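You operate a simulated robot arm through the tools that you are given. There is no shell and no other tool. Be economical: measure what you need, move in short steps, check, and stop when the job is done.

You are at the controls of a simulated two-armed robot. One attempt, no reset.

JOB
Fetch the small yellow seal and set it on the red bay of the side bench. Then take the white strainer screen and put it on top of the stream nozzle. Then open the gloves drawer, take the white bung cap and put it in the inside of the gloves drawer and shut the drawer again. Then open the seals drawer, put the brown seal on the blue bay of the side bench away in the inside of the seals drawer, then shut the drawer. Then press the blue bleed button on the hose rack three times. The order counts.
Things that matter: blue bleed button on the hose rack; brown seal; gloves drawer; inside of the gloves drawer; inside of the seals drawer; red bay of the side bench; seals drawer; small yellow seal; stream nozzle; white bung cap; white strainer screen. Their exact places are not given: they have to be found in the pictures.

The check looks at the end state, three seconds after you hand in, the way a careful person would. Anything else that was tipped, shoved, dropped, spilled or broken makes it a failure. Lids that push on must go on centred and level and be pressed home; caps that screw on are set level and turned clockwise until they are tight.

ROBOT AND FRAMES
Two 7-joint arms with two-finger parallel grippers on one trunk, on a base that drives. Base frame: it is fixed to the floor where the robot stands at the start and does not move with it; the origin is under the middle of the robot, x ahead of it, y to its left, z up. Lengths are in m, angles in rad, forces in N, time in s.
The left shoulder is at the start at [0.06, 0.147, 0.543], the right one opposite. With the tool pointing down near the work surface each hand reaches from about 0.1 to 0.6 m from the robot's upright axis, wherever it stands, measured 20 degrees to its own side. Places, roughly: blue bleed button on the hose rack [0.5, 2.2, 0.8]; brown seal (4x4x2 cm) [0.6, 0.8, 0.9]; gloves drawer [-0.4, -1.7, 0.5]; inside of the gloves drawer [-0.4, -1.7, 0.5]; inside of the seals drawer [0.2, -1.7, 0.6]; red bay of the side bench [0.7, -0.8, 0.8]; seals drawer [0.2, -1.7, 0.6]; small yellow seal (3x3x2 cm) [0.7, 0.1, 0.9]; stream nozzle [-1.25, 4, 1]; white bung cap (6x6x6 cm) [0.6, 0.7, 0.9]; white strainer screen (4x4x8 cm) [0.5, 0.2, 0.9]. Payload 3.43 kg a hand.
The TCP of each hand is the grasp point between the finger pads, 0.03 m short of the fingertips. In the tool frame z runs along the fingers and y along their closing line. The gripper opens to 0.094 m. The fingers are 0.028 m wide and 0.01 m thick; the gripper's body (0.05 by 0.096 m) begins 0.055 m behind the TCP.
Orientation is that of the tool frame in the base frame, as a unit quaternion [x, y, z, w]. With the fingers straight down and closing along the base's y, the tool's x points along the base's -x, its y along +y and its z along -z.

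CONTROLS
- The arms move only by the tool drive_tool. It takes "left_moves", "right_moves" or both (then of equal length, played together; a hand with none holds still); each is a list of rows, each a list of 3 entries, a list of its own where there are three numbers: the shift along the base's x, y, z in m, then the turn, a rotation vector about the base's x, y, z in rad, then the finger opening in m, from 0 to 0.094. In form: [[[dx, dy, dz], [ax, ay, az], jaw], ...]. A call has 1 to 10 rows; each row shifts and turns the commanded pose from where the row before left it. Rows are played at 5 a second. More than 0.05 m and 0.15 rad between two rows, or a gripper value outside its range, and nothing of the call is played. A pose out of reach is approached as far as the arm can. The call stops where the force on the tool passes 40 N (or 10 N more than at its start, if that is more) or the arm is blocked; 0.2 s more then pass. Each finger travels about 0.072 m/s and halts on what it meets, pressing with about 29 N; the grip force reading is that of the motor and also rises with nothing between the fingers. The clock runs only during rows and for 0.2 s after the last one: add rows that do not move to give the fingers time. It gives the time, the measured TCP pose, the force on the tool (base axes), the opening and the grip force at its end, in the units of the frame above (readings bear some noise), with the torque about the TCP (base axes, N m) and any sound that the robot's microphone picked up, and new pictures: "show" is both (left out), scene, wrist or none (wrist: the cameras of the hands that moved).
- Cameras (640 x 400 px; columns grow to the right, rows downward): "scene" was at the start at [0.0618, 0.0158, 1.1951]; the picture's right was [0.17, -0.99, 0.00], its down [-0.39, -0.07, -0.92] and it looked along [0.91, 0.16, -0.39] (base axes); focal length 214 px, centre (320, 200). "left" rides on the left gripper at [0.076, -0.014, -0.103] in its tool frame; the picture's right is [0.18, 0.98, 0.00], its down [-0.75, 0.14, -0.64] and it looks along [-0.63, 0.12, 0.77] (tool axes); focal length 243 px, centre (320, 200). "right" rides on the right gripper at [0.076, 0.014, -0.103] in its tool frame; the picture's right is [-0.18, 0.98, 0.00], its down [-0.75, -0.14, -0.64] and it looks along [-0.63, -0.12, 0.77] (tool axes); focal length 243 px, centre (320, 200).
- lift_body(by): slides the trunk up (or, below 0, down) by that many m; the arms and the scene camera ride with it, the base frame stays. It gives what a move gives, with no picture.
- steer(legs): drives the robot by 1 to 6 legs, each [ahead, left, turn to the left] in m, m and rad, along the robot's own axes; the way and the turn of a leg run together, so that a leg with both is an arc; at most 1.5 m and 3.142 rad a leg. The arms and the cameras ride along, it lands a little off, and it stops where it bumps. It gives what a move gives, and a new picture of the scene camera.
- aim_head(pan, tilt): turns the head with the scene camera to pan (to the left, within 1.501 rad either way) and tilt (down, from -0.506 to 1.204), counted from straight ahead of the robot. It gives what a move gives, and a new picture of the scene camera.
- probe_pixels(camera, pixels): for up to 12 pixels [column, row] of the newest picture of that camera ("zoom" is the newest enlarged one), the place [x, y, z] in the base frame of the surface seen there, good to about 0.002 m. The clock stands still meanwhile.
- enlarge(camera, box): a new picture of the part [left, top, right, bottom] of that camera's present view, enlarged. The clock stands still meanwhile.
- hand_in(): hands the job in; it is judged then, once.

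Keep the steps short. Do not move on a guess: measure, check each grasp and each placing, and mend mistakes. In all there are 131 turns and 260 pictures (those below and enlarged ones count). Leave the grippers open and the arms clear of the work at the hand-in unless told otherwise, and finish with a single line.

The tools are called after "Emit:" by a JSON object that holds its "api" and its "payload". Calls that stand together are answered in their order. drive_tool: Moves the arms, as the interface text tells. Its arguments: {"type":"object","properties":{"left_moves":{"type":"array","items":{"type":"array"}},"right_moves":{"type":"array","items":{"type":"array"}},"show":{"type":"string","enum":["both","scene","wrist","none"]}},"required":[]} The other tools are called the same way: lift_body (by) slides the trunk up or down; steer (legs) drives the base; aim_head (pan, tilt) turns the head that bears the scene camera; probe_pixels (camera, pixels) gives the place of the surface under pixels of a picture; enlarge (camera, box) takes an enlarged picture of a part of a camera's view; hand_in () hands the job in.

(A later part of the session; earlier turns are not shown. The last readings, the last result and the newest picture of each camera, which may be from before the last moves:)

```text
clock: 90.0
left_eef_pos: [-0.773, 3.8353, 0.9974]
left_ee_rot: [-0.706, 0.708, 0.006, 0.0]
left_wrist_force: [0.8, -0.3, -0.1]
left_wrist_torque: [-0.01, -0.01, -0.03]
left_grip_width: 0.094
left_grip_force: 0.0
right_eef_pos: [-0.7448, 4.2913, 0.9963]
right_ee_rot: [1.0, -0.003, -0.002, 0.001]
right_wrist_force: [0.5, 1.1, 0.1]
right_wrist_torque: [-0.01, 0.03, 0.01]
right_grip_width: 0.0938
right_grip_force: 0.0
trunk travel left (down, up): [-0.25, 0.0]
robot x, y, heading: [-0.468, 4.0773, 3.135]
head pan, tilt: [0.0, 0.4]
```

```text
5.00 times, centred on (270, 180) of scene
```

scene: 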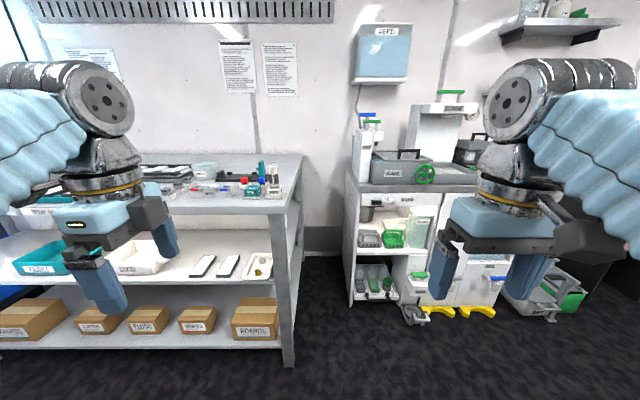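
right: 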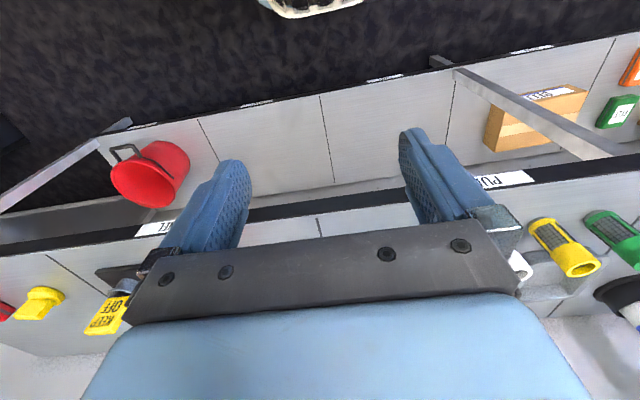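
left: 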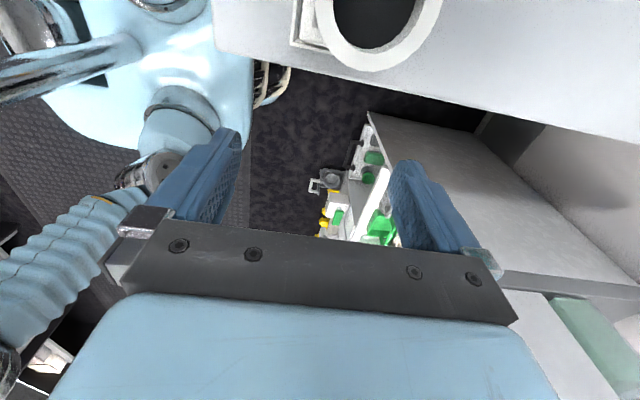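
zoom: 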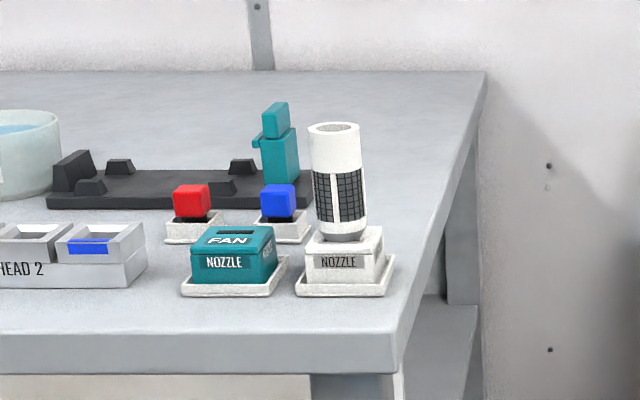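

The screen stands level and centred on the STREAM nozzle. Next is the gloves drawer. I'll turn to face -y and drive down the aisle.

Emit:
{"api": "steer", "payload": {"legs": [[0.0, 0, 1.571], [1.4, 0.1, 0], [1.4, 0, 0], [1.4, 0, 0]]}}

Emit:
{"api": "aim_head", "payload": {"pan": 0.0, "tilt": 0.45}}

```text
clock: 114.0
left_eef_pos: [0.0484, -0.3999, 0.9984]
left_ee_rot: [1.0, 0.025, -0.003, 0.004]
left_wrist_force: [0.0, -0.3, 0.1]
left_wrist_torque: [-0.01, -0.01, 0.01]
left_grip_width: 0.0941
left_grip_force: 0.1
right_eef_pos: [-0.4062, -0.3959, 0.9952]
right_ee_rot: [0.69, 0.724, 0.0, 0.001]
right_wrist_force: [0.3, 0.2, 0.0]
right_wrist_torque: [-0.01, -0.01, 0.0]
right_grip_width: 0.0936
right_grip_force: 0.0
trunk travel left (down, up): [-0.25, 0.0]
robot x, y, heading: [-0.2127, -0.1099, -1.521]
head pan, tilt: [0.0, 0.4]
```

scene: 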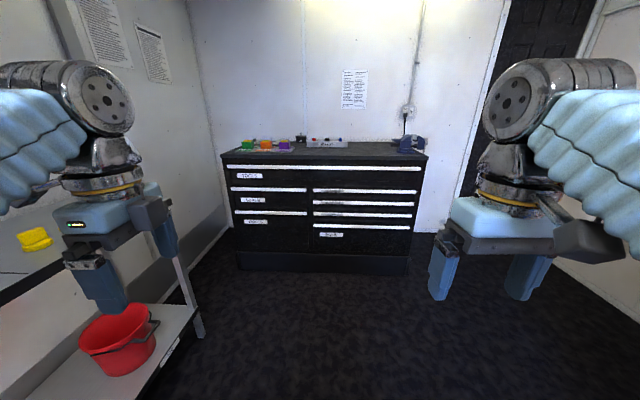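

```text
clock: 114.6
left_eef_pos: [0.0491, -0.4002, 0.9982]
left_ee_rot: [1.0, 0.025, -0.004, 0.003]
left_wrist_force: [-0.8, 0.0, -0.1]
left_wrist_torque: [-0.02, 0.02, 0.03]
left_grip_width: 0.0941
left_grip_force: 0.1
right_eef_pos: [-0.4071, -0.3953, 0.9945]
right_ee_rot: [0.69, 0.724, 0.0, 0.002]
right_wrist_force: [0.4, -0.3, 0.1]
right_wrist_torque: [0.0, 0.01, 0.03]
right_grip_width: 0.0941
right_grip_force: 0.0
trunk travel left (down, up): [-0.25, 0.0]
robot x, y, heading: [-0.2132, -0.109, -1.52]
head pan, tilt: [0.0, 0.45]
```

scene: 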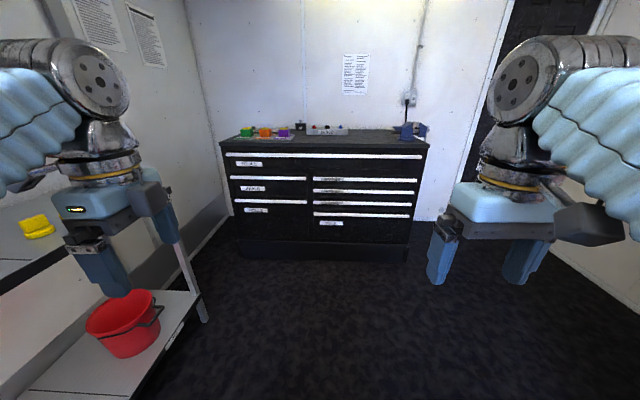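

I'll zoom on the cabinet fronts to read the labels.

Emit:
{"api": "enlarge", "payload": {"camera": "scene", "box": [210, 120, 440, 265]}}

Emit:
{"api": "enlarge", "payload": {"camera": "scene", "box": [300, 165, 430, 245]}}

```text
2.76 times, centred on (325, 192) of scene
```

zoom: 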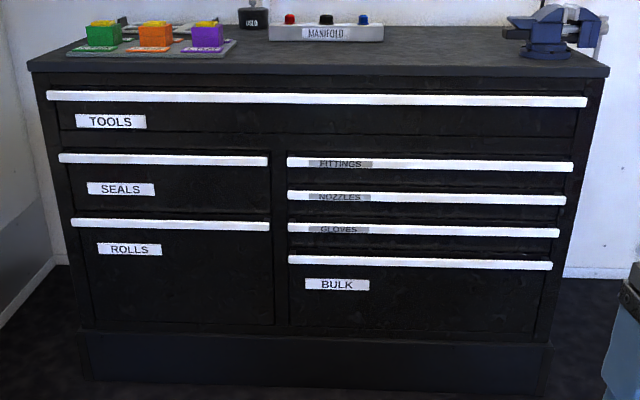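

```text
4.92 times, centred on (365, 205) of scene
```

zoom: 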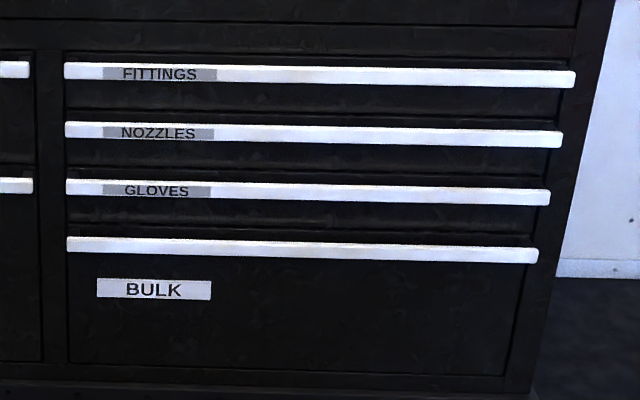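

Gloves is the third bar on the right column, and Seals the first small one on the left. I'll probe the handle bars.

Emit:
{"api": "probe_pixels", "payload": {"camera": "zoom", "pixels": [[75, 186], [300, 192], [545, 198], [300, 184], [300, 200], [300, 213], [300, 134], [300, 249], [300, 76], [300, 160], [300, 226]]}}

Emit:
{"api": "probe_pixels", "payload": {"camera": "scene", "pixels": [[270, 178], [235, 178], [304, 179], [270, 201], [270, 185], [330, 250], [325, 157], [325, 140], [225, 145], [425, 146]]}}

```text
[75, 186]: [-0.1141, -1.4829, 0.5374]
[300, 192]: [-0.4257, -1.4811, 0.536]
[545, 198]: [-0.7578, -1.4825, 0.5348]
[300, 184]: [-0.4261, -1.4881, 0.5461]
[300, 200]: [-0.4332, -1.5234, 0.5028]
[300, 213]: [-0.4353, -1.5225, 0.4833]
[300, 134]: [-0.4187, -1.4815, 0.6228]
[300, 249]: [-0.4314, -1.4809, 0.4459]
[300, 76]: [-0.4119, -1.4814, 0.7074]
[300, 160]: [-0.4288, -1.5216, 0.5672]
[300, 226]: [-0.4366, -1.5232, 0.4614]
```

```text
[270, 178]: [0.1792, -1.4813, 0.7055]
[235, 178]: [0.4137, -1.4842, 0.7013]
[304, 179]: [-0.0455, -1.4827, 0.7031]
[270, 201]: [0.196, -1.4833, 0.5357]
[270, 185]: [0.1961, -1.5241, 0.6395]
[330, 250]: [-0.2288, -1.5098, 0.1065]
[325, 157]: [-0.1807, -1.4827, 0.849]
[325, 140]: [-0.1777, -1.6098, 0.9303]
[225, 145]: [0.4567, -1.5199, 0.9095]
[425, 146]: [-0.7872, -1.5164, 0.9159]
```

All bars are about 4 cm deep, with the gloves bar at z 0.536 and y -1.482 to -1.522. The left hand already closes along its forward axis, so pitching it up 90° lets it grip a bar from above and below. I'll straighten up and shift right first.

Emit:
{"api": "steer", "payload": {"legs": [[0, 0, -0.05], [0.3, -0.4, 0]]}}

Emit:
{"api": "drive_tool", "payload": {"left_moves": [[[0, -0.02, -0.036], [-0.145, 0, 0], 0.06], [[0, -0.02, -0.036], [-0.145, 0, 0], 0.06], [[0, -0.02, -0.036], [-0.145, 0, 0], 0.06], [[0, -0.02, -0.036], [-0.145, 0, 0], 0.06], [[0, -0.02, -0.036], [-0.145, 0, 0], 0.06], [[0, -0.02, -0.036], [-0.145, 0, 0], 0.06], [[0, -0.02, -0.036], [-0.145, 0, 0], 0.06], [[0, -0.02, -0.036], [-0.145, 0, 0], 0.06], [[0, -0.02, -0.036], [-0.145, 0, 0], 0.06], [[0, -0.02, -0.036], [-0.145, 0, 0], 0.06]], "show": "both"}}

```text
clock: 118.0
left_eef_pos: [-0.3642, -0.7018, 0.9982]
left_ee_rot: [1.0, 0.003, -0.005, 0.004]
left_wrist_force: [-0.2, 0.1, 0.5]
left_wrist_torque: [-0.01, -0.04, 0.05]
left_grip_width: 0.0938
left_grip_force: 0.1
right_eef_pos: [-0.8194, -0.6791, 0.9939]
right_ee_rot: [0.706, 0.709, 0.0, 0.001]
right_wrist_force: [0.0, 0.2, 0.0]
right_wrist_torque: [-0.02, -0.01, 0.0]
right_grip_width: 0.0941
right_grip_force: 0.1
trunk travel left (down, up): [-0.25, 0.0]
robot x, y, heading: [-0.6143, -0.3963, -1.567]
head pan, tilt: [0.0, 0.45]
```

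scene: 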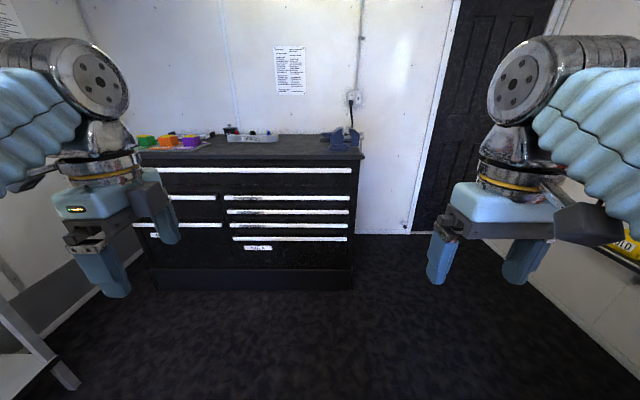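

```text
clock: 120.2
left_eef_pos: [-0.3603, -0.9305, 0.6461]
left_ee_rot: [0.746, 0.0, -0.009, 0.666]
left_wrist_force: [2.4, -1.0, -1.9]
left_wrist_torque: [-0.16, 0.04, -0.24]
left_grip_width: 0.0599
left_grip_force: 0.2
left hand out of reach, approached as far as the arm can: row 8, 9
right_eef_pos: [-0.8184, -0.6813, 0.9941]
right_ee_rot: [0.705, 0.709, 0.001, -0.001]
right_wrist_force: [0.5, -1.1, -0.1]
right_wrist_torque: [0.08, 0.06, 0.02]
right_grip_width: 0.0942
right_grip_force: 0.0
trunk travel left (down, up): [-0.25, 0.0]
robot x, y, heading: [-0.6192, -0.3981, -1.567]
head pan, tilt: [0.0, 0.45]
```

scene: 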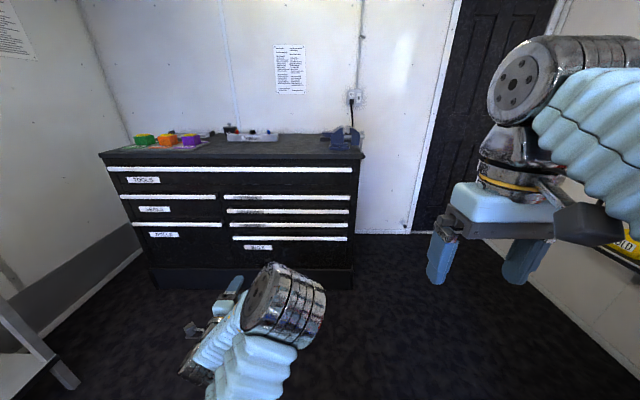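
left: 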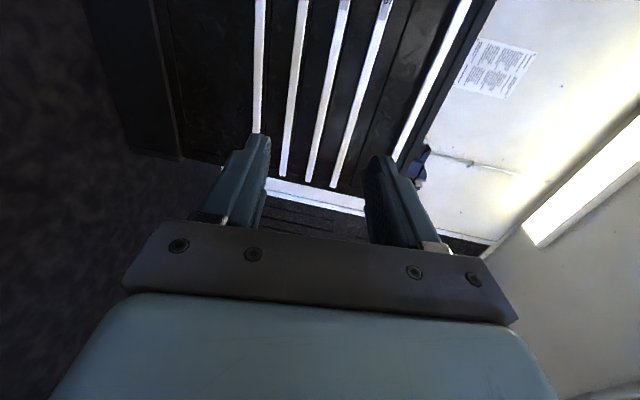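

I'll finish the pitch (0.113 left) and go down to bar height z 0.536, then measure with the wrist camera.

Emit:
{"api": "drive_tool", "payload": {"left_moves": [[[0, 0.01, -0.035], [-0.06, 0, 0], 0.06], [[0, 0.01, -0.035], [-0.053, 0, 0], 0.06], [[0, 0, -0.035], [0, 0, 0], 0.06], [[0, 0, 0], [0, 0, 0], 0.06]], "show": "none"}}

Emit:
{"api": "steer", "payload": {"legs": [[0.42, -0.07, 0]]}}

```text
clock: 121.2
left_eef_pos: [-0.4002, -0.9121, 0.5808]
left_ee_rot: [0.707, 0.0, -0.005, 0.708]
left_wrist_force: [-0.4, 0.3, 0.6]
left_wrist_torque: [0.01, 0.0, 0.0]
left_grip_width: 0.0598
left_grip_force: 0.1
left hand out of reach, approached as far as the arm can: row 1, 2, 3
right_eef_pos: [-0.8191, -0.6782, 0.9948]
right_ee_rot: [0.705, 0.709, 0.0, 0.001]
right_wrist_force: [-0.2, -0.4, -0.1]
right_wrist_torque: [0.01, -0.03, 0.01]
right_grip_width: 0.0939
right_grip_force: 0.0
trunk travel left (down, up): [-0.25, 0.0]
robot x, y, heading: [-0.6189, -0.3982, -1.566]
head pan, tilt: [0.0, 0.45]
```

```text
clock: 123.8
left_eef_pos: [-0.4612, -1.3332, 0.5809]
left_ee_rot: [0.708, 0.003, -0.002, 0.707]
left_wrist_force: [0.1, 1.0, -0.5]
left_wrist_torque: [0.01, -0.01, 0.0]
left_grip_width: 0.0601
left_grip_force: 0.1
right_eef_pos: [-0.883, -1.1043, 0.9961]
right_ee_rot: [0.702, 0.712, 0.0, 0.002]
right_wrist_force: [0.7, 0.2, 0.3]
right_wrist_torque: [0.01, 0.01, 0.0]
right_grip_width: 0.094
right_grip_force: 0.1
trunk travel left (down, up): [-0.25, 0.0]
robot x, y, heading: [-0.6784, -0.825, -1.558]
head pan, tilt: [0.0, 0.45]
```

scene: 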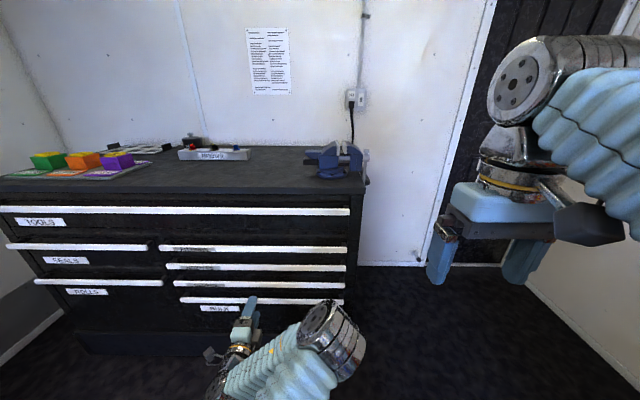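

The hand stopped at z 0.581, so I'll lower the trunk by 0.045 m to bring it to the bar height.

Emit:
{"api": "lift_body", "payload": {"by": -0.045}}

Emit:
{"api": "drive_tool", "payload": {"left_moves": [[[0, 0, 0], [0, 0, 0], 0.06]], "show": "both"}}

Emit:
{"api": "enlarge", "payload": {"camera": "left", "box": [160, 40, 480, 240]}}

```text
clock: 124.6
left_eef_pos: [-0.4609, -1.3332, 0.5345]
left_ee_rot: [0.708, 0.003, -0.001, 0.707]
left_wrist_force: [-0.1, -0.2, -0.8]
left_wrist_torque: [0.02, -0.02, 0.02]
left_grip_width: 0.06
left_grip_force: 0.0
right_eef_pos: [-0.8833, -1.1043, 0.952]
right_ee_rot: [0.701, 0.713, 0.0, 0.002]
right_wrist_force: [-0.1, 0.2, 0.4]
right_wrist_torque: [0.03, 0.04, 0.0]
right_grip_width: 0.0941
right_grip_force: 0.1
trunk travel left (down, up): [-0.205, 0.045]
robot x, y, heading: [-0.6819, -0.8208, -1.555]
head pan, tilt: [0.0, 0.45]
```

```text
clock: 125.0
left_eef_pos: [-0.4602, -1.334, 0.5355]
left_ee_rot: [0.708, 0.003, -0.002, 0.706]
left_wrist_force: [0.6, 0.5, 0.2]
left_wrist_torque: [-0.03, -0.01, 0.0]
left_grip_width: 0.0602
left_grip_force: 0.0
right_eef_pos: [-0.8832, -1.1042, 0.9507]
right_ee_rot: [0.702, 0.713, 0.0, 0.001]
right_wrist_force: [0.6, -0.8, -0.6]
right_wrist_torque: [0.01, -0.01, -0.01]
right_grip_width: 0.0939
right_grip_force: 0.2
trunk travel left (down, up): [-0.205, 0.045]
robot x, y, heading: [-0.6821, -0.8228, -1.557]
head pan, tilt: [0.0, 0.45]
```

scene: 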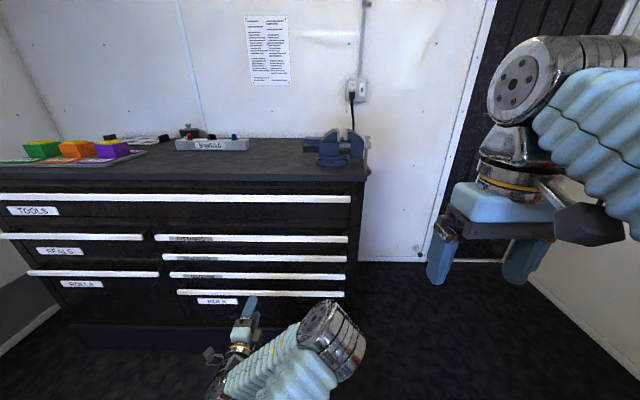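
left: 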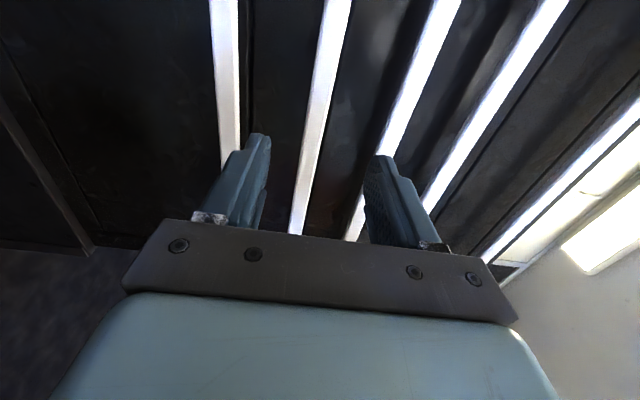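

```text
2.00 times, centred on (320, 140) of left
```

zoom: 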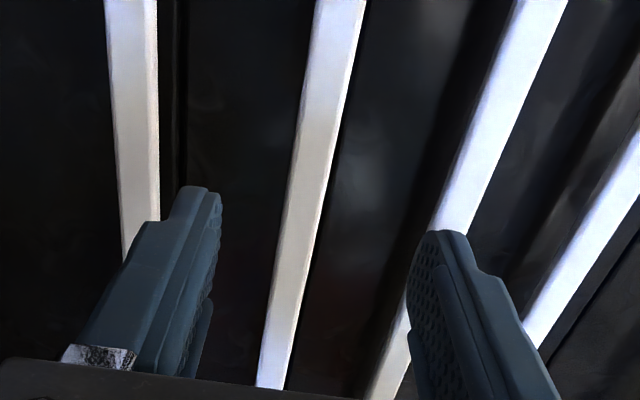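

The gloves bar lies between the fingers. I'll probe its edges.

Emit:
{"api": "probe_pixels", "payload": {"camera": "zoom", "pixels": [[308, 180], [295, 230], [325, 195], [280, 300], [300, 300], [345, 260], [270, 360], [250, 200], [130, 150], [480, 130]]}}

```text
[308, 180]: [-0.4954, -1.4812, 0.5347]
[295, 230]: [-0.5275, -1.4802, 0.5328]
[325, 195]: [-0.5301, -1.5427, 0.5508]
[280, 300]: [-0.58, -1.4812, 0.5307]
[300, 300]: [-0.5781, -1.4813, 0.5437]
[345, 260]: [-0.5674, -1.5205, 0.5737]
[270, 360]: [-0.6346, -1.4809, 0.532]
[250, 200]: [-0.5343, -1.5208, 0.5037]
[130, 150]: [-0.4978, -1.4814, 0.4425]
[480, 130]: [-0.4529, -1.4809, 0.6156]
```

The bar is centred at z 0.537 and the TCP is at 0.5355. I'll drive ahead 0.145 m so the fingers straddle it.

Emit:
{"api": "steer", "payload": {"legs": [[0.143, 0, -0.012]]}}

Emit:
{"api": "enlarge", "payload": {"camera": "left", "box": [160, 40, 480, 240]}}

```text
clock: 126.4
left_eef_pos: [-0.4659, -1.4783, 0.5355]
left_ee_rot: [0.708, 0.0, -0.006, 0.706]
left_wrist_force: [-0.9, 0.0, 0.2]
left_wrist_torque: [0.0, -0.01, 0.02]
left_grip_width: 0.0602
left_grip_force: 0.0
right_eef_pos: [-0.8862, -1.2441, 0.9512]
right_ee_rot: [0.706, 0.708, 0.0, 0.001]
right_wrist_force: [0.7, 0.3, -0.3]
right_wrist_torque: [0.03, 0.01, -0.01]
right_grip_width: 0.0943
right_grip_force: 0.1
trunk travel left (down, up): [-0.205, 0.045]
robot x, y, heading: [-0.6819, -0.9673, -1.57]
head pan, tilt: [0.0, 0.45]
```

scene: 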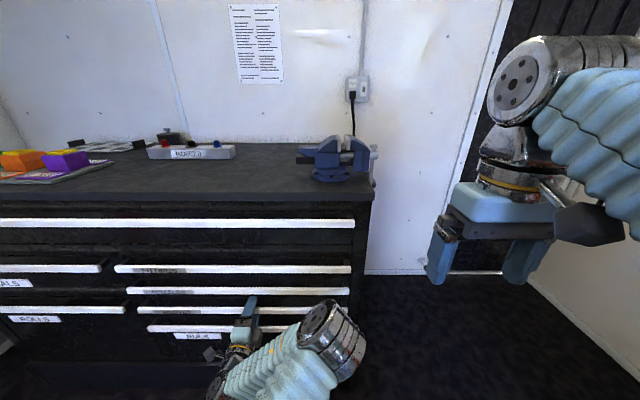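

```text
2.00 times, centred on (320, 140) of left
```

zoom: 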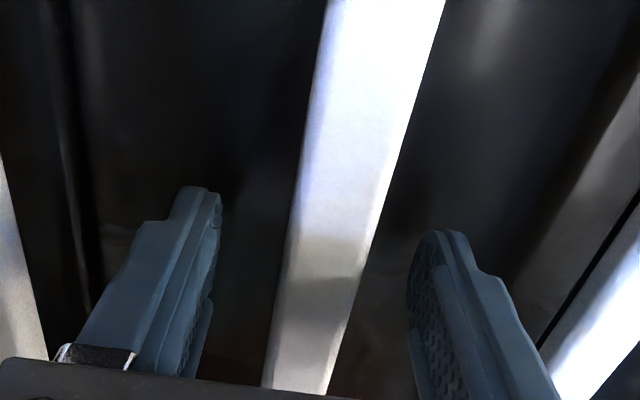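

The bar is between the fingers. I'll close on it.

Emit:
{"api": "drive_tool", "payload": {"left_moves": [[[0, 0, 0.001], [0, 0, 0], 0.01], [[0, 0, 0], [0, 0, 0], 0.01], [[0, 0, 0], [0, 0, 0], 0.01], [[0, 0, 0], [0, 0, 0], 0.01]], "show": "wrist"}}

```text
clock: 127.4
left_eef_pos: [-0.4664, -1.4796, 0.5349]
left_ee_rot: [0.708, -0.001, -0.007, 0.706]
left_wrist_force: [-2.0, 4.7, -13.8]
left_wrist_torque: [0.07, -1.03, -0.38]
left_grip_width: 0.0265
left_grip_force: 45.4
right_eef_pos: [-0.8852, -1.2447, 0.9498]
right_ee_rot: [0.707, 0.707, 0.0, 0.0]
right_wrist_force: [0.7, 0.1, 0.2]
right_wrist_torque: [0.0, 0.01, 0.0]
right_grip_width: 0.0942
right_grip_force: 0.0
trunk travel left (down, up): [-0.205, 0.045]
robot x, y, heading: [-0.6801, -0.9657, -1.565]
head pan, tilt: [0.0, 0.45]
```

left: 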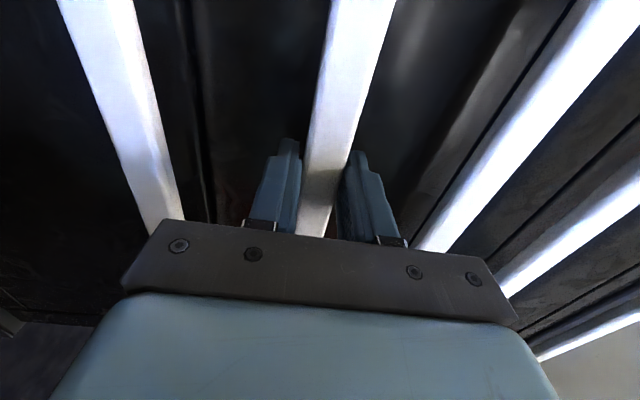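

The bar is gripped. I'll pull by backing the base 0.1 m and see whether the drawer follows.

Emit:
{"api": "steer", "payload": {"legs": [[-0.1, 0, 0]]}}

```text
clock: 128.5
left_eef_pos: [-0.4671, -1.3772, 0.5364]
left_ee_rot: [0.709, 0.0, -0.006, 0.706]
left_wrist_force: [14.1, -0.7, -19.4]
left_wrist_torque: [0.01, -0.9, 0.14]
left_grip_width: 0.0264
left_grip_force: 45.0
right_eef_pos: [-0.8856, -1.1428, 0.9501]
right_ee_rot: [0.707, 0.707, 0.0, 0.0]
right_wrist_force: [-0.1, 0.1, 0.0]
right_wrist_torque: [0.0, 0.04, 0.02]
right_grip_width: 0.094
right_grip_force: 0.1
trunk travel left (down, up): [-0.205, 0.045]
robot x, y, heading: [-0.6795, -0.8636, -1.571]
head pan, tilt: [0.0, 0.45]
```

scene: 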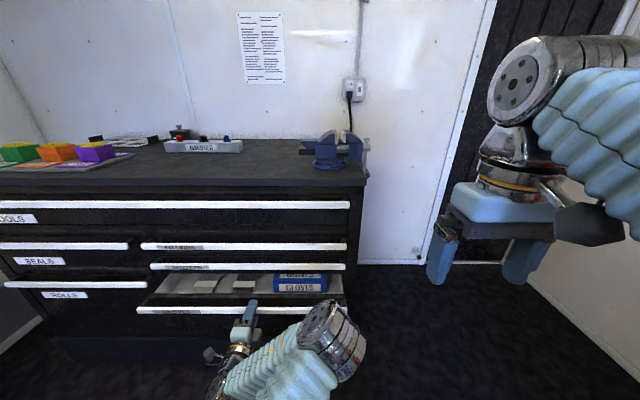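

The drawer follows, and glove boxes show inside. I'll pull 0.16 m more.

Emit:
{"api": "steer", "payload": {"legs": [[-0.16, 0, 0]]}}

Emit:
{"api": "enlarge", "payload": {"camera": "scene", "box": [120, 210, 380, 350]}}

```text
clock: 129.9
left_eef_pos: [-0.4663, -1.2234, 0.5356]
left_ee_rot: [0.708, 0.0, -0.005, 0.706]
left_wrist_force: [27.5, 0.0, -10.7]
left_wrist_torque: [-0.04, -0.84, 0.68]
left_grip_width: 0.0261
left_grip_force: 45.4
right_eef_pos: [-0.8852, -0.9866, 0.9502]
right_ee_rot: [0.707, 0.707, 0.0, 0.001]
right_wrist_force: [0.7, -1.0, 0.6]
right_wrist_torque: [-0.01, -0.01, -0.02]
right_grip_width: 0.094
right_grip_force: 0.1
trunk travel left (down, up): [-0.205, 0.045]
robot x, y, heading: [-0.6734, -0.7099, -1.572]
head pan, tilt: [0.0, 0.45]
```

scene: 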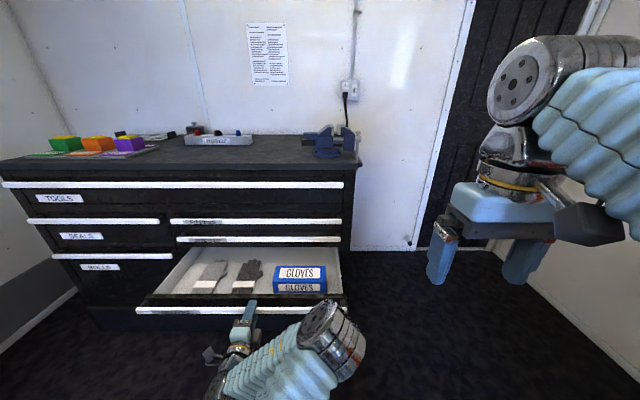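

```text
2.46 times, centred on (250, 280) of scene
```

zoom: 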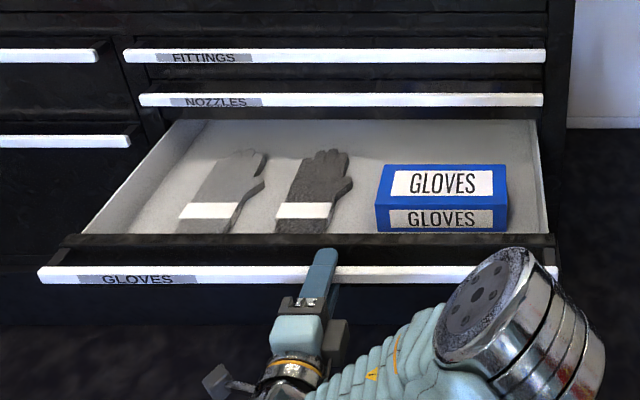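

I'll probe the drawer interior for a free spot and the depth.

Emit:
{"api": "probe_pixels", "payload": {"camera": "zoom", "pixels": [[150, 215], [190, 160], [250, 215], [340, 230], [360, 200], [360, 160], [440, 170], [380, 225], [520, 200], [545, 180], [300, 240], [160, 190]]}}

```text
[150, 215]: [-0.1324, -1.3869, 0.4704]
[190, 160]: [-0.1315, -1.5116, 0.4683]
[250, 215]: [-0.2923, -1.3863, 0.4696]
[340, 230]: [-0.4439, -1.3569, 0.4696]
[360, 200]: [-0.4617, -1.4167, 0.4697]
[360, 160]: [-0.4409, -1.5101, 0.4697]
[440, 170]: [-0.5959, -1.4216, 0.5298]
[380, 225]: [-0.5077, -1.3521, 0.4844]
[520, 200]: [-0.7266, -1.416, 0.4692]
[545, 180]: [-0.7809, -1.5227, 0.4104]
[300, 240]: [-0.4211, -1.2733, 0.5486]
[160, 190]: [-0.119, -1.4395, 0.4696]
```

The drawer floor is at z 0.4695, with a free front strip near (-0.455, -1.315) between the right glove and the box. I'll release the bar now and then back away.

Emit:
{"api": "drive_tool", "payload": {"left_moves": [[[0, 0, 0], [0, 0, 0], 0.04], [[0, 0, 0], [0, 0, 0], 0.06], [[0, 0, 0], [0, 0, 0], 0.06], [[0, 0.03, 0], [0, 0, 0], 0.06], [[0, 0.03, 0], [0, 0, 0], 0.06]], "show": "none"}}

Emit:
{"api": "steer", "payload": {"legs": [[-0.3, 0, 0]]}}

```text
clock: 131.1
left_eef_pos: [-0.4699, -1.2078, 0.5346]
left_ee_rot: [0.709, -0.001, -0.006, 0.706]
left_wrist_force: [0.0, 0.9, 1.0]
left_wrist_torque: [0.0, -0.01, 0.02]
left_grip_width: 0.0599
left_grip_force: 0.0
left hand out of reach, approached as far as the arm can: row 4, 5
right_eef_pos: [-0.886, -0.9854, 0.9505]
right_ee_rot: [0.708, 0.706, 0.001, 0.001]
right_wrist_force: [0.7, 0.1, 0.0]
right_wrist_torque: [0.02, -0.02, 0.02]
right_grip_width: 0.094
right_grip_force: 0.0
trunk travel left (down, up): [-0.205, 0.045]
robot x, y, heading: [-0.6765, -0.7102, -1.575]
head pan, tilt: [0.0, 0.45]
```

```text
clock: 133.2
left_eef_pos: [-0.4698, -0.9026, 0.5356]
left_ee_rot: [0.708, -0.002, -0.006, 0.706]
left_wrist_force: [0.0, -0.4, 0.0]
left_wrist_torque: [0.0, 0.02, 0.02]
left_grip_width: 0.0602
left_grip_force: 0.1
right_eef_pos: [-0.8852, -0.6792, 0.9499]
right_ee_rot: [0.709, 0.705, 0.0, 0.001]
right_wrist_force: [-1.1, 0.6, -0.5]
right_wrist_torque: [0.0, 0.01, 0.04]
right_grip_width: 0.0941
right_grip_force: 0.1
trunk travel left (down, up): [-0.205, 0.045]
robot x, y, heading: [-0.6785, -0.4046, -1.582]
head pan, tilt: [0.0, 0.45]
```

scene: 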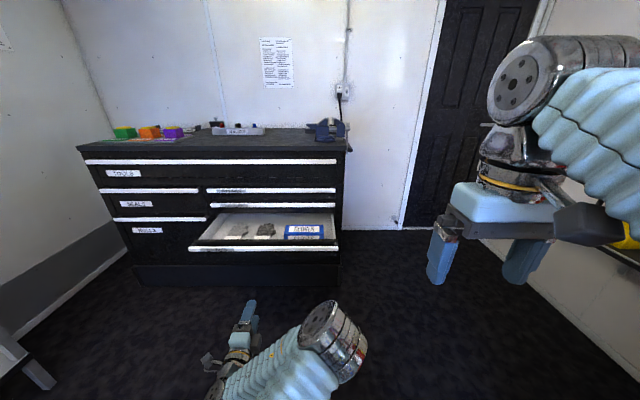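

The drawer stays open. I'll bring the left hand back to pointing down, and raise the trunk again.

Emit:
{"api": "drive_tool", "payload": {"left_moves": [[[0, 0, 0.04], [0.145, 0, 0], 0.094], [[0, 0.005, 0.04], [0.145, 0, 0], 0.094], [[0, 0.02, 0.036], [0.145, 0, 0], 0.094], [[0, 0.02, 0.036], [0.145, 0, 0], 0.094], [[0, 0.02, 0.036], [0.145, 0, 0], 0.094], [[0, 0.02, 0.036], [0.145, 0, 0], 0.094], [[0, 0.02, 0.036], [0.145, 0, 0], 0.094], [[0, 0.02, 0.036], [0.145, 0, 0], 0.094], [[0, 0.02, 0.036], [0.145, 0, 0], 0.094], [[0, 0.02, 0.036], [0.145, 0, 0], 0.094]], "show": "none"}}

Emit:
{"api": "lift_body", "payload": {"by": 0.045}}

```text
clock: 135.4
left_eef_pos: [-0.4683, -0.7548, 0.9003]
left_ee_rot: [0.998, 0.002, -0.007, 0.059]
left_wrist_force: [-0.1, 0.3, -0.3]
left_wrist_torque: [0.03, 0.0, 0.0]
left_grip_width: 0.0938
left_grip_force: 0.2
left hand out of reach, approached as far as the arm can: row 1
right_eef_pos: [-0.8865, -0.6788, 0.9501]
right_ee_rot: [0.709, 0.705, 0.0, 0.001]
right_wrist_force: [1.0, -0.3, -0.3]
right_wrist_torque: [0.0, 0.0, 0.0]
right_grip_width: 0.0939
right_grip_force: 0.1
trunk travel left (down, up): [-0.205, 0.045]
robot x, y, heading: [-0.6778, -0.4, -1.58]
head pan, tilt: [0.0, 0.45]
```

```text
clock: 136.3
left_eef_pos: [-0.4693, -0.7549, 0.9448]
left_ee_rot: [0.998, 0.002, -0.006, 0.059]
left_wrist_force: [0.1, -0.5, 0.5]
left_wrist_torque: [0.0, 0.0, 0.01]
left_grip_width: 0.094
left_grip_force: 0.0
right_eef_pos: [-0.8859, -0.6785, 0.9953]
right_ee_rot: [0.71, 0.705, 0.0, 0.002]
right_wrist_force: [0.5, 0.2, -0.8]
right_wrist_torque: [0.0, -0.02, -0.01]
right_grip_width: 0.0937
right_grip_force: 0.1
trunk travel left (down, up): [-0.25, 0.0]
robot x, y, heading: [-0.679, -0.4007, -1.574]
head pan, tilt: [0.0, 0.45]
```

Now to the bung cap. I'll turn to face the shelf and drive to about (-0.05, 0.70).

Emit:
{"api": "drive_tool", "payload": {"left_moves": [[[0, 0.02, 0.03], [0.118, 0, 0], 0.094], [[0, 0.02, 0.02], [0, 0, 0], 0.094]], "show": "none"}}

Emit:
{"api": "steer", "payload": {"legs": [[0, 0, 1.574], [0.55, 1.1, 0]]}}

Emit:
{"api": "aim_head", "payload": {"pan": 0.0, "tilt": 0.5}}

```text
clock: 136.9
left_eef_pos: [-0.4643, -0.7172, 0.9932]
left_ee_rot: [1.0, 0.001, -0.009, 0.003]
left_wrist_force: [2.4, -1.5, -0.5]
left_wrist_torque: [0.16, 0.12, -0.01]
left_grip_width: 0.0941
left_grip_force: 0.1
left hand out of reach, approached as far as the arm can: row 2
right_eef_pos: [-0.8868, -0.6789, 0.9954]
right_ee_rot: [0.71, 0.704, 0.0, 0.001]
right_wrist_force: [0.7, -0.7, 0.3]
right_wrist_torque: [0.11, 0.05, 0.0]
right_grip_width: 0.0939
right_grip_force: 0.1
trunk travel left (down, up): [-0.25, 0.0]
robot x, y, heading: [-0.672, -0.4035, -1.582]
head pan, tilt: [0.0, 0.45]
```

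```text
clock: 147.1
left_eef_pos: [0.1318, 0.9712, 0.9932]
left_ee_rot: [0.689, 0.725, -0.005, 0.008]
left_wrist_force: [0.3, 0.1, 0.7]
left_wrist_torque: [-0.02, -0.02, 0.0]
left_grip_width: 0.0943
left_grip_force: 0.1
right_eef_pos: [0.113, 0.5487, 0.9954]
right_ee_rot: [-0.018, 1.0, 0.001, 0.001]
right_wrist_force: [-0.3, -0.4, -0.3]
right_wrist_torque: [-0.02, 0.02, 0.02]
right_grip_width: 0.0938
right_grip_force: 0.2
trunk travel left (down, up): [-0.25, 0.0]
robot x, y, heading: [-0.1717, 0.7436, 0.034]
head pan, tilt: [0.0, 0.45]
```

scene: 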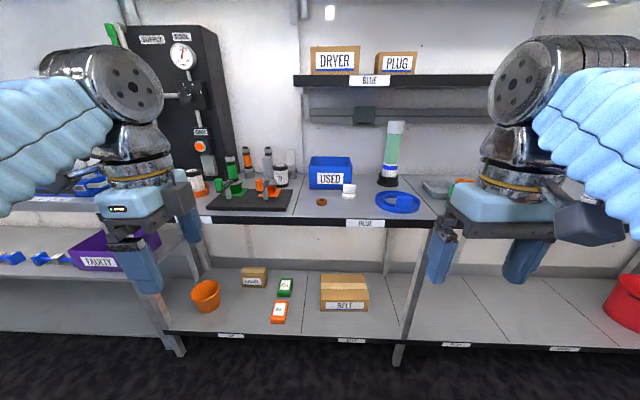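

```text
clock: 147.8
left_eef_pos: [0.1324, 0.9711, 0.9924]
left_ee_rot: [0.688, 0.725, -0.006, 0.009]
left_wrist_force: [-0.5, -0.5, 1.0]
left_wrist_torque: [-0.03, -0.04, 0.01]
left_grip_width: 0.0941
left_grip_force: 0.0
right_eef_pos: [0.1119, 0.5493, 0.9962]
right_ee_rot: [-0.019, 1.0, 0.001, 0.001]
right_wrist_force: [-0.3, 0.0, -0.2]
right_wrist_torque: [-0.01, 0.0, -0.02]
right_grip_width: 0.0939
right_grip_force: 0.0
trunk travel left (down, up): [-0.25, 0.0]
robot x, y, heading: [-0.1726, 0.7454, 0.037]
head pan, tilt: [0.0, 0.499]
```

scene: 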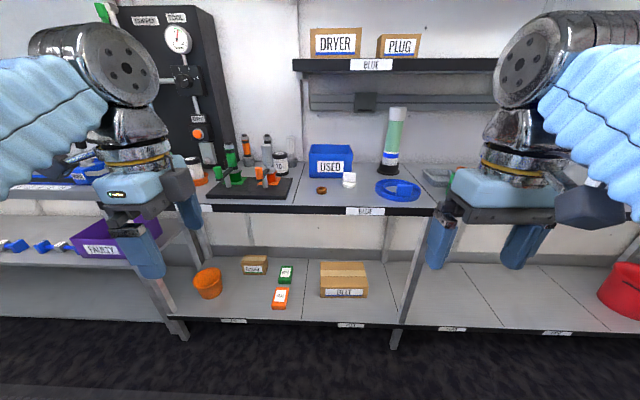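

Emit:
{"api": "enlarge", "payload": {"camera": "scene", "box": [290, 130, 440, 220]}}

Emit:
{"api": "probe_pixels", "payload": {"camera": "scene", "pixels": [[349, 176], [349, 185], [343, 180], [355, 180], [322, 189], [330, 175], [380, 190], [400, 180], [316, 189], [328, 189], [349, 188]]}}

```text
4.27 times, centred on (365, 175) of scene
```

zoom: 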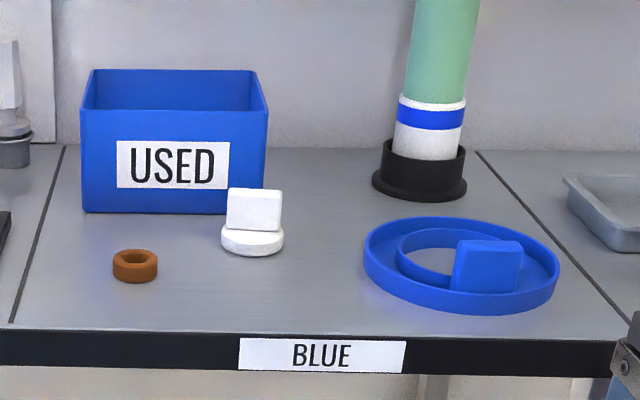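

```text
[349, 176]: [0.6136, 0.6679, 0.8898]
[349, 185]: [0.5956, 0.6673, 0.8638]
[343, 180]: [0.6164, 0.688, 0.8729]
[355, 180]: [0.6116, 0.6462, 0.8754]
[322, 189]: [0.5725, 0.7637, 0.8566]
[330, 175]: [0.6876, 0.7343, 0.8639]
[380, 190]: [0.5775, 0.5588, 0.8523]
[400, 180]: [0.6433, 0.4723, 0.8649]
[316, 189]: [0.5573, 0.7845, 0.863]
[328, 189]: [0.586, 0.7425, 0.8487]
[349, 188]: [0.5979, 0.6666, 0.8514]
```

The white bung cap has a round base and a slab knob, centred near (0.62, 0.667) with its top at z 0.905. I'll take it by the knob with the right hand. First I check the rack on the left, which the left hand would approach.

Emit:
{"api": "probe_pixels", "payload": {"camera": "scene", "pixels": [[240, 208], [215, 205], [238, 172], [245, 145], [282, 165], [265, 175], [225, 185], [340, 152], [195, 170]]}}

Emit:
{"api": "steer", "payload": {"legs": [[0.15, 0.11, -0.036]]}}

```text
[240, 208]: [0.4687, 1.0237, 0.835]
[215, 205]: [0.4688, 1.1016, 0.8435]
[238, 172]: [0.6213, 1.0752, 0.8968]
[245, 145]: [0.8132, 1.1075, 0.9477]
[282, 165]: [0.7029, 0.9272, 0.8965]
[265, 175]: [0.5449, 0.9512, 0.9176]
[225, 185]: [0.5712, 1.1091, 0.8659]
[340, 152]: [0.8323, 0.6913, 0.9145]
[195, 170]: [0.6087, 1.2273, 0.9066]
```

```text
clock: 149.3
left_eef_pos: [0.2958, 1.0744, 0.9928]
left_ee_rot: [0.701, 0.713, -0.005, 0.009]
left_wrist_force: [0.4, 0.6, -0.4]
left_wrist_torque: [0.02, 0.02, -0.02]
left_grip_width: 0.0941
left_grip_force: 0.0
right_eef_pos: [0.2621, 0.6522, 0.996]
right_ee_rot: [-0.002, 1.0, 0.001, 0.0]
right_wrist_force: [-0.3, -0.2, 0.0]
right_wrist_torque: [0.03, -0.01, 0.0]
right_grip_width: 0.094
right_grip_force: 0.1
trunk travel left (down, up): [-0.25, 0.0]
robot x, y, heading: [-0.0152, 0.8594, -0.0]
head pan, tilt: [0.0, 0.499]
```

scene: 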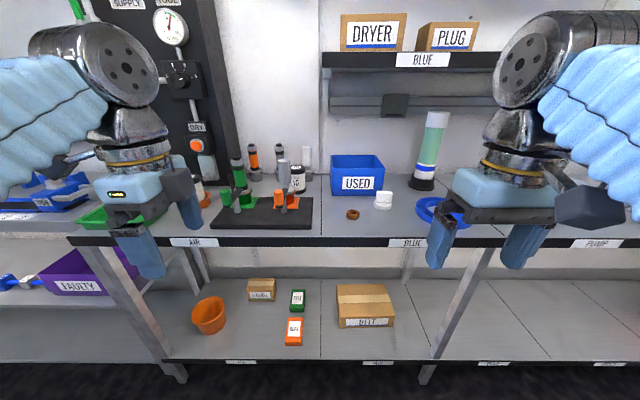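

I'll drive ahead 0.15 m, then extend the right hand at z 0.95 to above the cap.

Emit:
{"api": "steer", "payload": {"legs": [[0.15, 0, 0]]}}

Emit:
{"api": "drive_tool", "payload": {"right_moves": [[[0.02, 0.003, -0.02], [0, 0, 0], 0.08], [[0.035, 0.003, -0.02], [0, 0, 0], 0.08], [[0.04, 0.003, -0.005], [0, 0, 0], 0.08], [[0.04, 0.003, 0], [0, 0, 0], 0.08], [[0.03, 0.003, 0], [0, 0, 0], 0.08]], "show": "both"}}

```text
clock: 150.7
left_eef_pos: [0.4493, 1.0751, 0.9939]
left_ee_rot: [0.7, 0.714, -0.005, 0.009]
left_wrist_force: [0.4, -0.7, 0.3]
left_wrist_torque: [0.02, -0.03, 0.0]
left_grip_width: 0.0939
left_grip_force: 0.1
right_eef_pos: [0.4159, 0.6522, 0.9957]
right_ee_rot: [-0.001, 1.0, 0.001, 0.001]
right_wrist_force: [-0.5, 0.2, 0.3]
right_wrist_torque: [0.02, -0.03, -0.01]
right_grip_width: 0.094
right_grip_force: 0.0
trunk travel left (down, up): [-0.25, 0.0]
robot x, y, heading: [0.1379, 0.8567, 0.002]
head pan, tilt: [0.0, 0.499]
```

scene: 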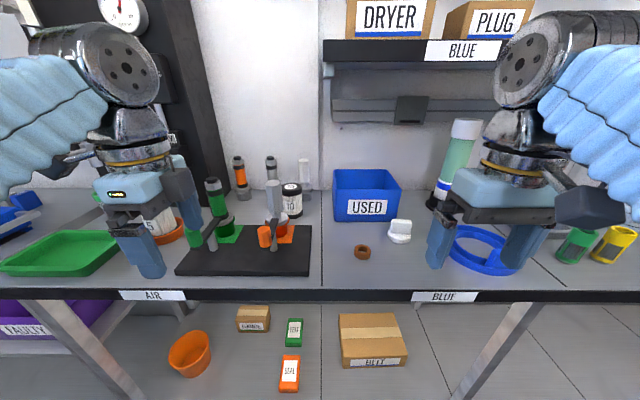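

```text
clock: 151.9
left_eef_pos: [0.4494, 1.0752, 0.9945]
left_ee_rot: [0.7, 0.714, -0.005, 0.009]
left_wrist_force: [-0.7, 0.6, 0.0]
left_wrist_torque: [-0.03, 0.0, -0.02]
left_grip_width: 0.094
left_grip_force: 0.1
right_eef_pos: [0.5812, 0.6686, 0.9494]
right_ee_rot: [-0.003, 1.0, 0.001, 0.0]
right_wrist_force: [-0.2, 0.2, -0.4]
right_wrist_torque: [-0.01, -0.01, -0.04]
right_grip_width: 0.0802
right_grip_force: 0.2
trunk travel left (down, up): [-0.25, 0.0]
robot x, y, heading: [0.1401, 0.8594, 0.003]
head pan, tilt: [0.0, 0.499]
```

scene: 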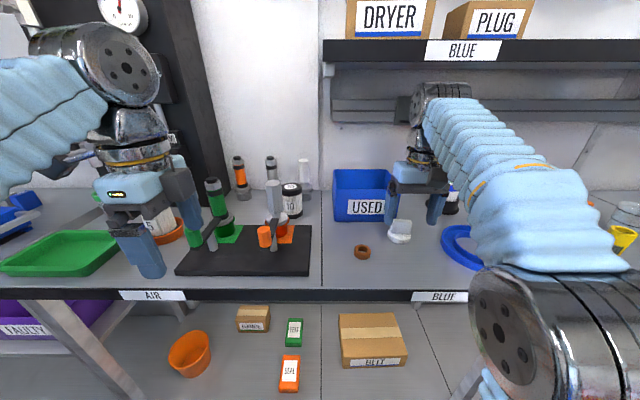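
right: 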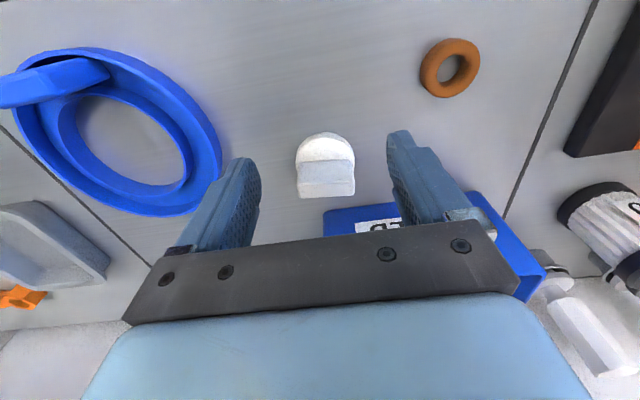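

I'll probe the knob's edges and the USED box rim.

Emit:
{"api": "probe_pixels", "payload": {"camera": "right", "pixels": [[299, 188], [353, 186], [326, 180], [326, 193], [325, 145], [300, 150], [350, 150], [345, 210], [480, 200], [326, 163]]}}

Emit:
{"api": "enlarge", "payload": {"camera": "right", "box": [240, 110, 420, 220]}}

```text
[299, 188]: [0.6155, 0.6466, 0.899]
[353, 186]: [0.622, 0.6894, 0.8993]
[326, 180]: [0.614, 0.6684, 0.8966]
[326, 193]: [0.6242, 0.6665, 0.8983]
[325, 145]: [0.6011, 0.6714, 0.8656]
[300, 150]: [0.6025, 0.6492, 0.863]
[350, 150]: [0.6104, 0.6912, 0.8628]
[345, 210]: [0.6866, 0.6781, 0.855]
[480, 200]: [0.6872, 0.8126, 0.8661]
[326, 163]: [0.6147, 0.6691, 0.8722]
```

```text
3.56 times, centred on (330, 165) of right
```

zoom: 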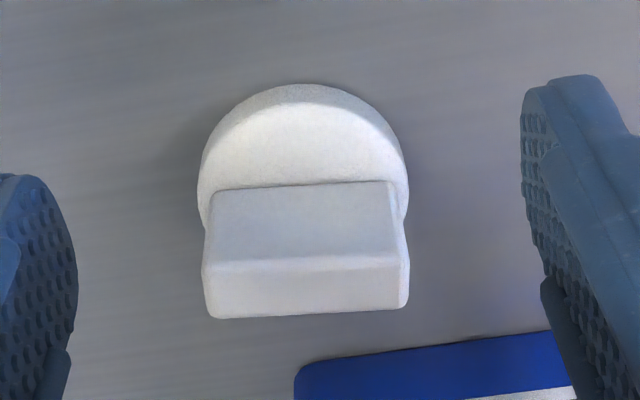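

The knob spans y 0.645-0.690 and x 0.614-0.627, with its top at 0.899. I'll move to (0.621, 0.668), lower to z 0.902 and close.

Emit:
{"api": "drive_tool", "payload": {"right_moves": [[[0.04, 0, 0], [0, 0, 0], 0.075], [[0, 0, -0.027], [0, 0, 0], 0.075], [[0, 0, -0.02], [0, 0, 0], 0.075], [[0, 0, 0], [0, 0, 0], 0.03], [[0, 0, 0], [0, 0, 0], 0.03], [[0, 0, 0], [0, 0, 0], 0.03]], "show": "wrist"}}

```text
clock: 153.3
left_eef_pos: [0.4503, 1.0757, 0.9937]
left_ee_rot: [0.7, 0.714, -0.005, 0.008]
left_wrist_force: [-0.4, 0.1, -0.2]
left_wrist_torque: [-0.01, 0.0, 0.03]
left_grip_width: 0.094
left_grip_force: 0.1
right_eef_pos: [0.6204, 0.6687, 0.9033]
right_ee_rot: [-0.001, 1.0, 0.001, 0.002]
right_wrist_force: [-0.1, 0.6, 0.6]
right_wrist_torque: [-0.01, -0.02, 0.02]
right_grip_width: 0.0468
right_grip_force: 28.9
trunk travel left (down, up): [-0.25, 0.0]
robot x, y, heading: [0.1348, 0.8566, 0.002]
head pan, tilt: [0.0, 0.499]
```

right: 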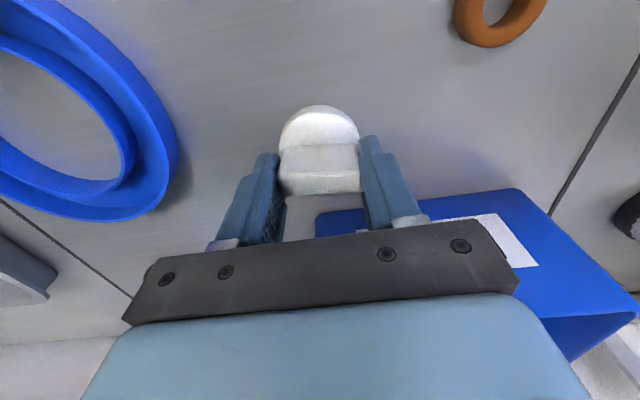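

The knob is held at 0.047 m. I'll lift and draw back, and look.

Emit:
{"api": "drive_tool", "payload": {"right_moves": [[[0, 0, 0.03], [0, 0, 0], 0.03], [[-0.02, 0, 0.03], [0, 0, 0], 0.03], [[-0.04, -0.005, 0.01], [0, 0, 0], 0.03], [[-0.04, -0.005, 0.01], [0, 0, 0], 0.03], [[-0.045, -0.01, 0.01], [0, 0, 0], 0.03], [[-0.045, -0.01, 0], [0, 0, 0], 0.03]], "show": "wrist"}}

Emit:
{"api": "steer", "payload": {"legs": [[-0.65, 0, 0], [0, -1.2, 0], [0, 0, -1.571]]}}

```text
clock: 154.9
left_eef_pos: [0.4507, 1.0785, 0.9923]
left_ee_rot: [0.701, 0.713, -0.007, 0.009]
left_wrist_force: [0.0, 1.3, -0.8]
left_wrist_torque: [-0.15, 0.04, 0.01]
left_grip_width: 0.0941
left_grip_force: 0.0
right_eef_pos: [0.4306, 0.7353, 0.9866]
right_ee_rot: [-0.158, 0.987, -0.037, -0.014]
right_wrist_force: [0.7, 0.9, -0.2]
right_wrist_torque: [-0.13, -0.02, 0.01]
right_grip_width: 0.0466
right_grip_force: 29.3
right hand out of reach, approached as far as the arm can: row 5
trunk travel left (down, up): [-0.25, 0.0]
robot x, y, heading: [0.1348, 0.8567, 0.008]
head pan, tilt: [0.0, 0.499]
stopped in row 6 (right hand): the arm was blocked; the commanded pose is now the measured one
```

right: 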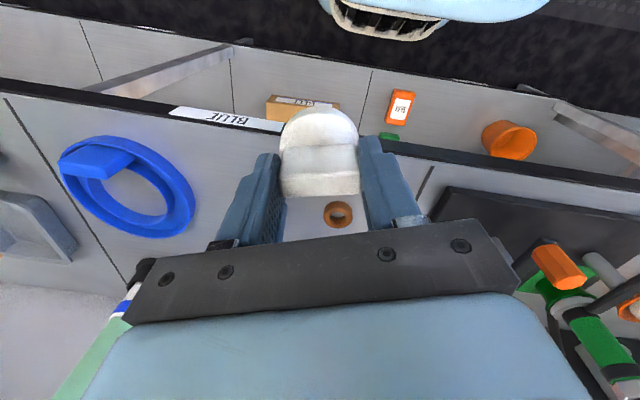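

```text
clock: 168.1
left_eef_pos: [-0.3196, -0.6395, 0.9932]
left_ee_rot: [1.0, 0.002, -0.01, 0.003]
left_wrist_force: [0.6, -0.2, 0.2]
left_wrist_torque: [0.01, 0.02, -0.01]
left_grip_width: 0.0939
left_grip_force: 0.1
right_eef_pos: [-0.6638, -0.6168, 0.9861]
right_ee_rot: [0.592, 0.805, -0.014, -0.035]
right_wrist_force: [0.4, -0.4, -0.8]
right_wrist_torque: [-0.02, -0.01, -0.02]
right_grip_width: 0.0462
right_grip_force: 29.2
trunk travel left (down, up): [-0.25, 0.0]
robot x, y, heading: [-0.5317, -0.3243, -1.581]
head pan, tilt: [0.0, 0.499]
```

scene: 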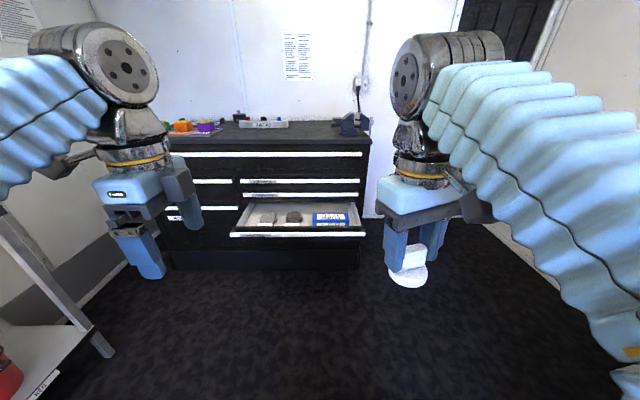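

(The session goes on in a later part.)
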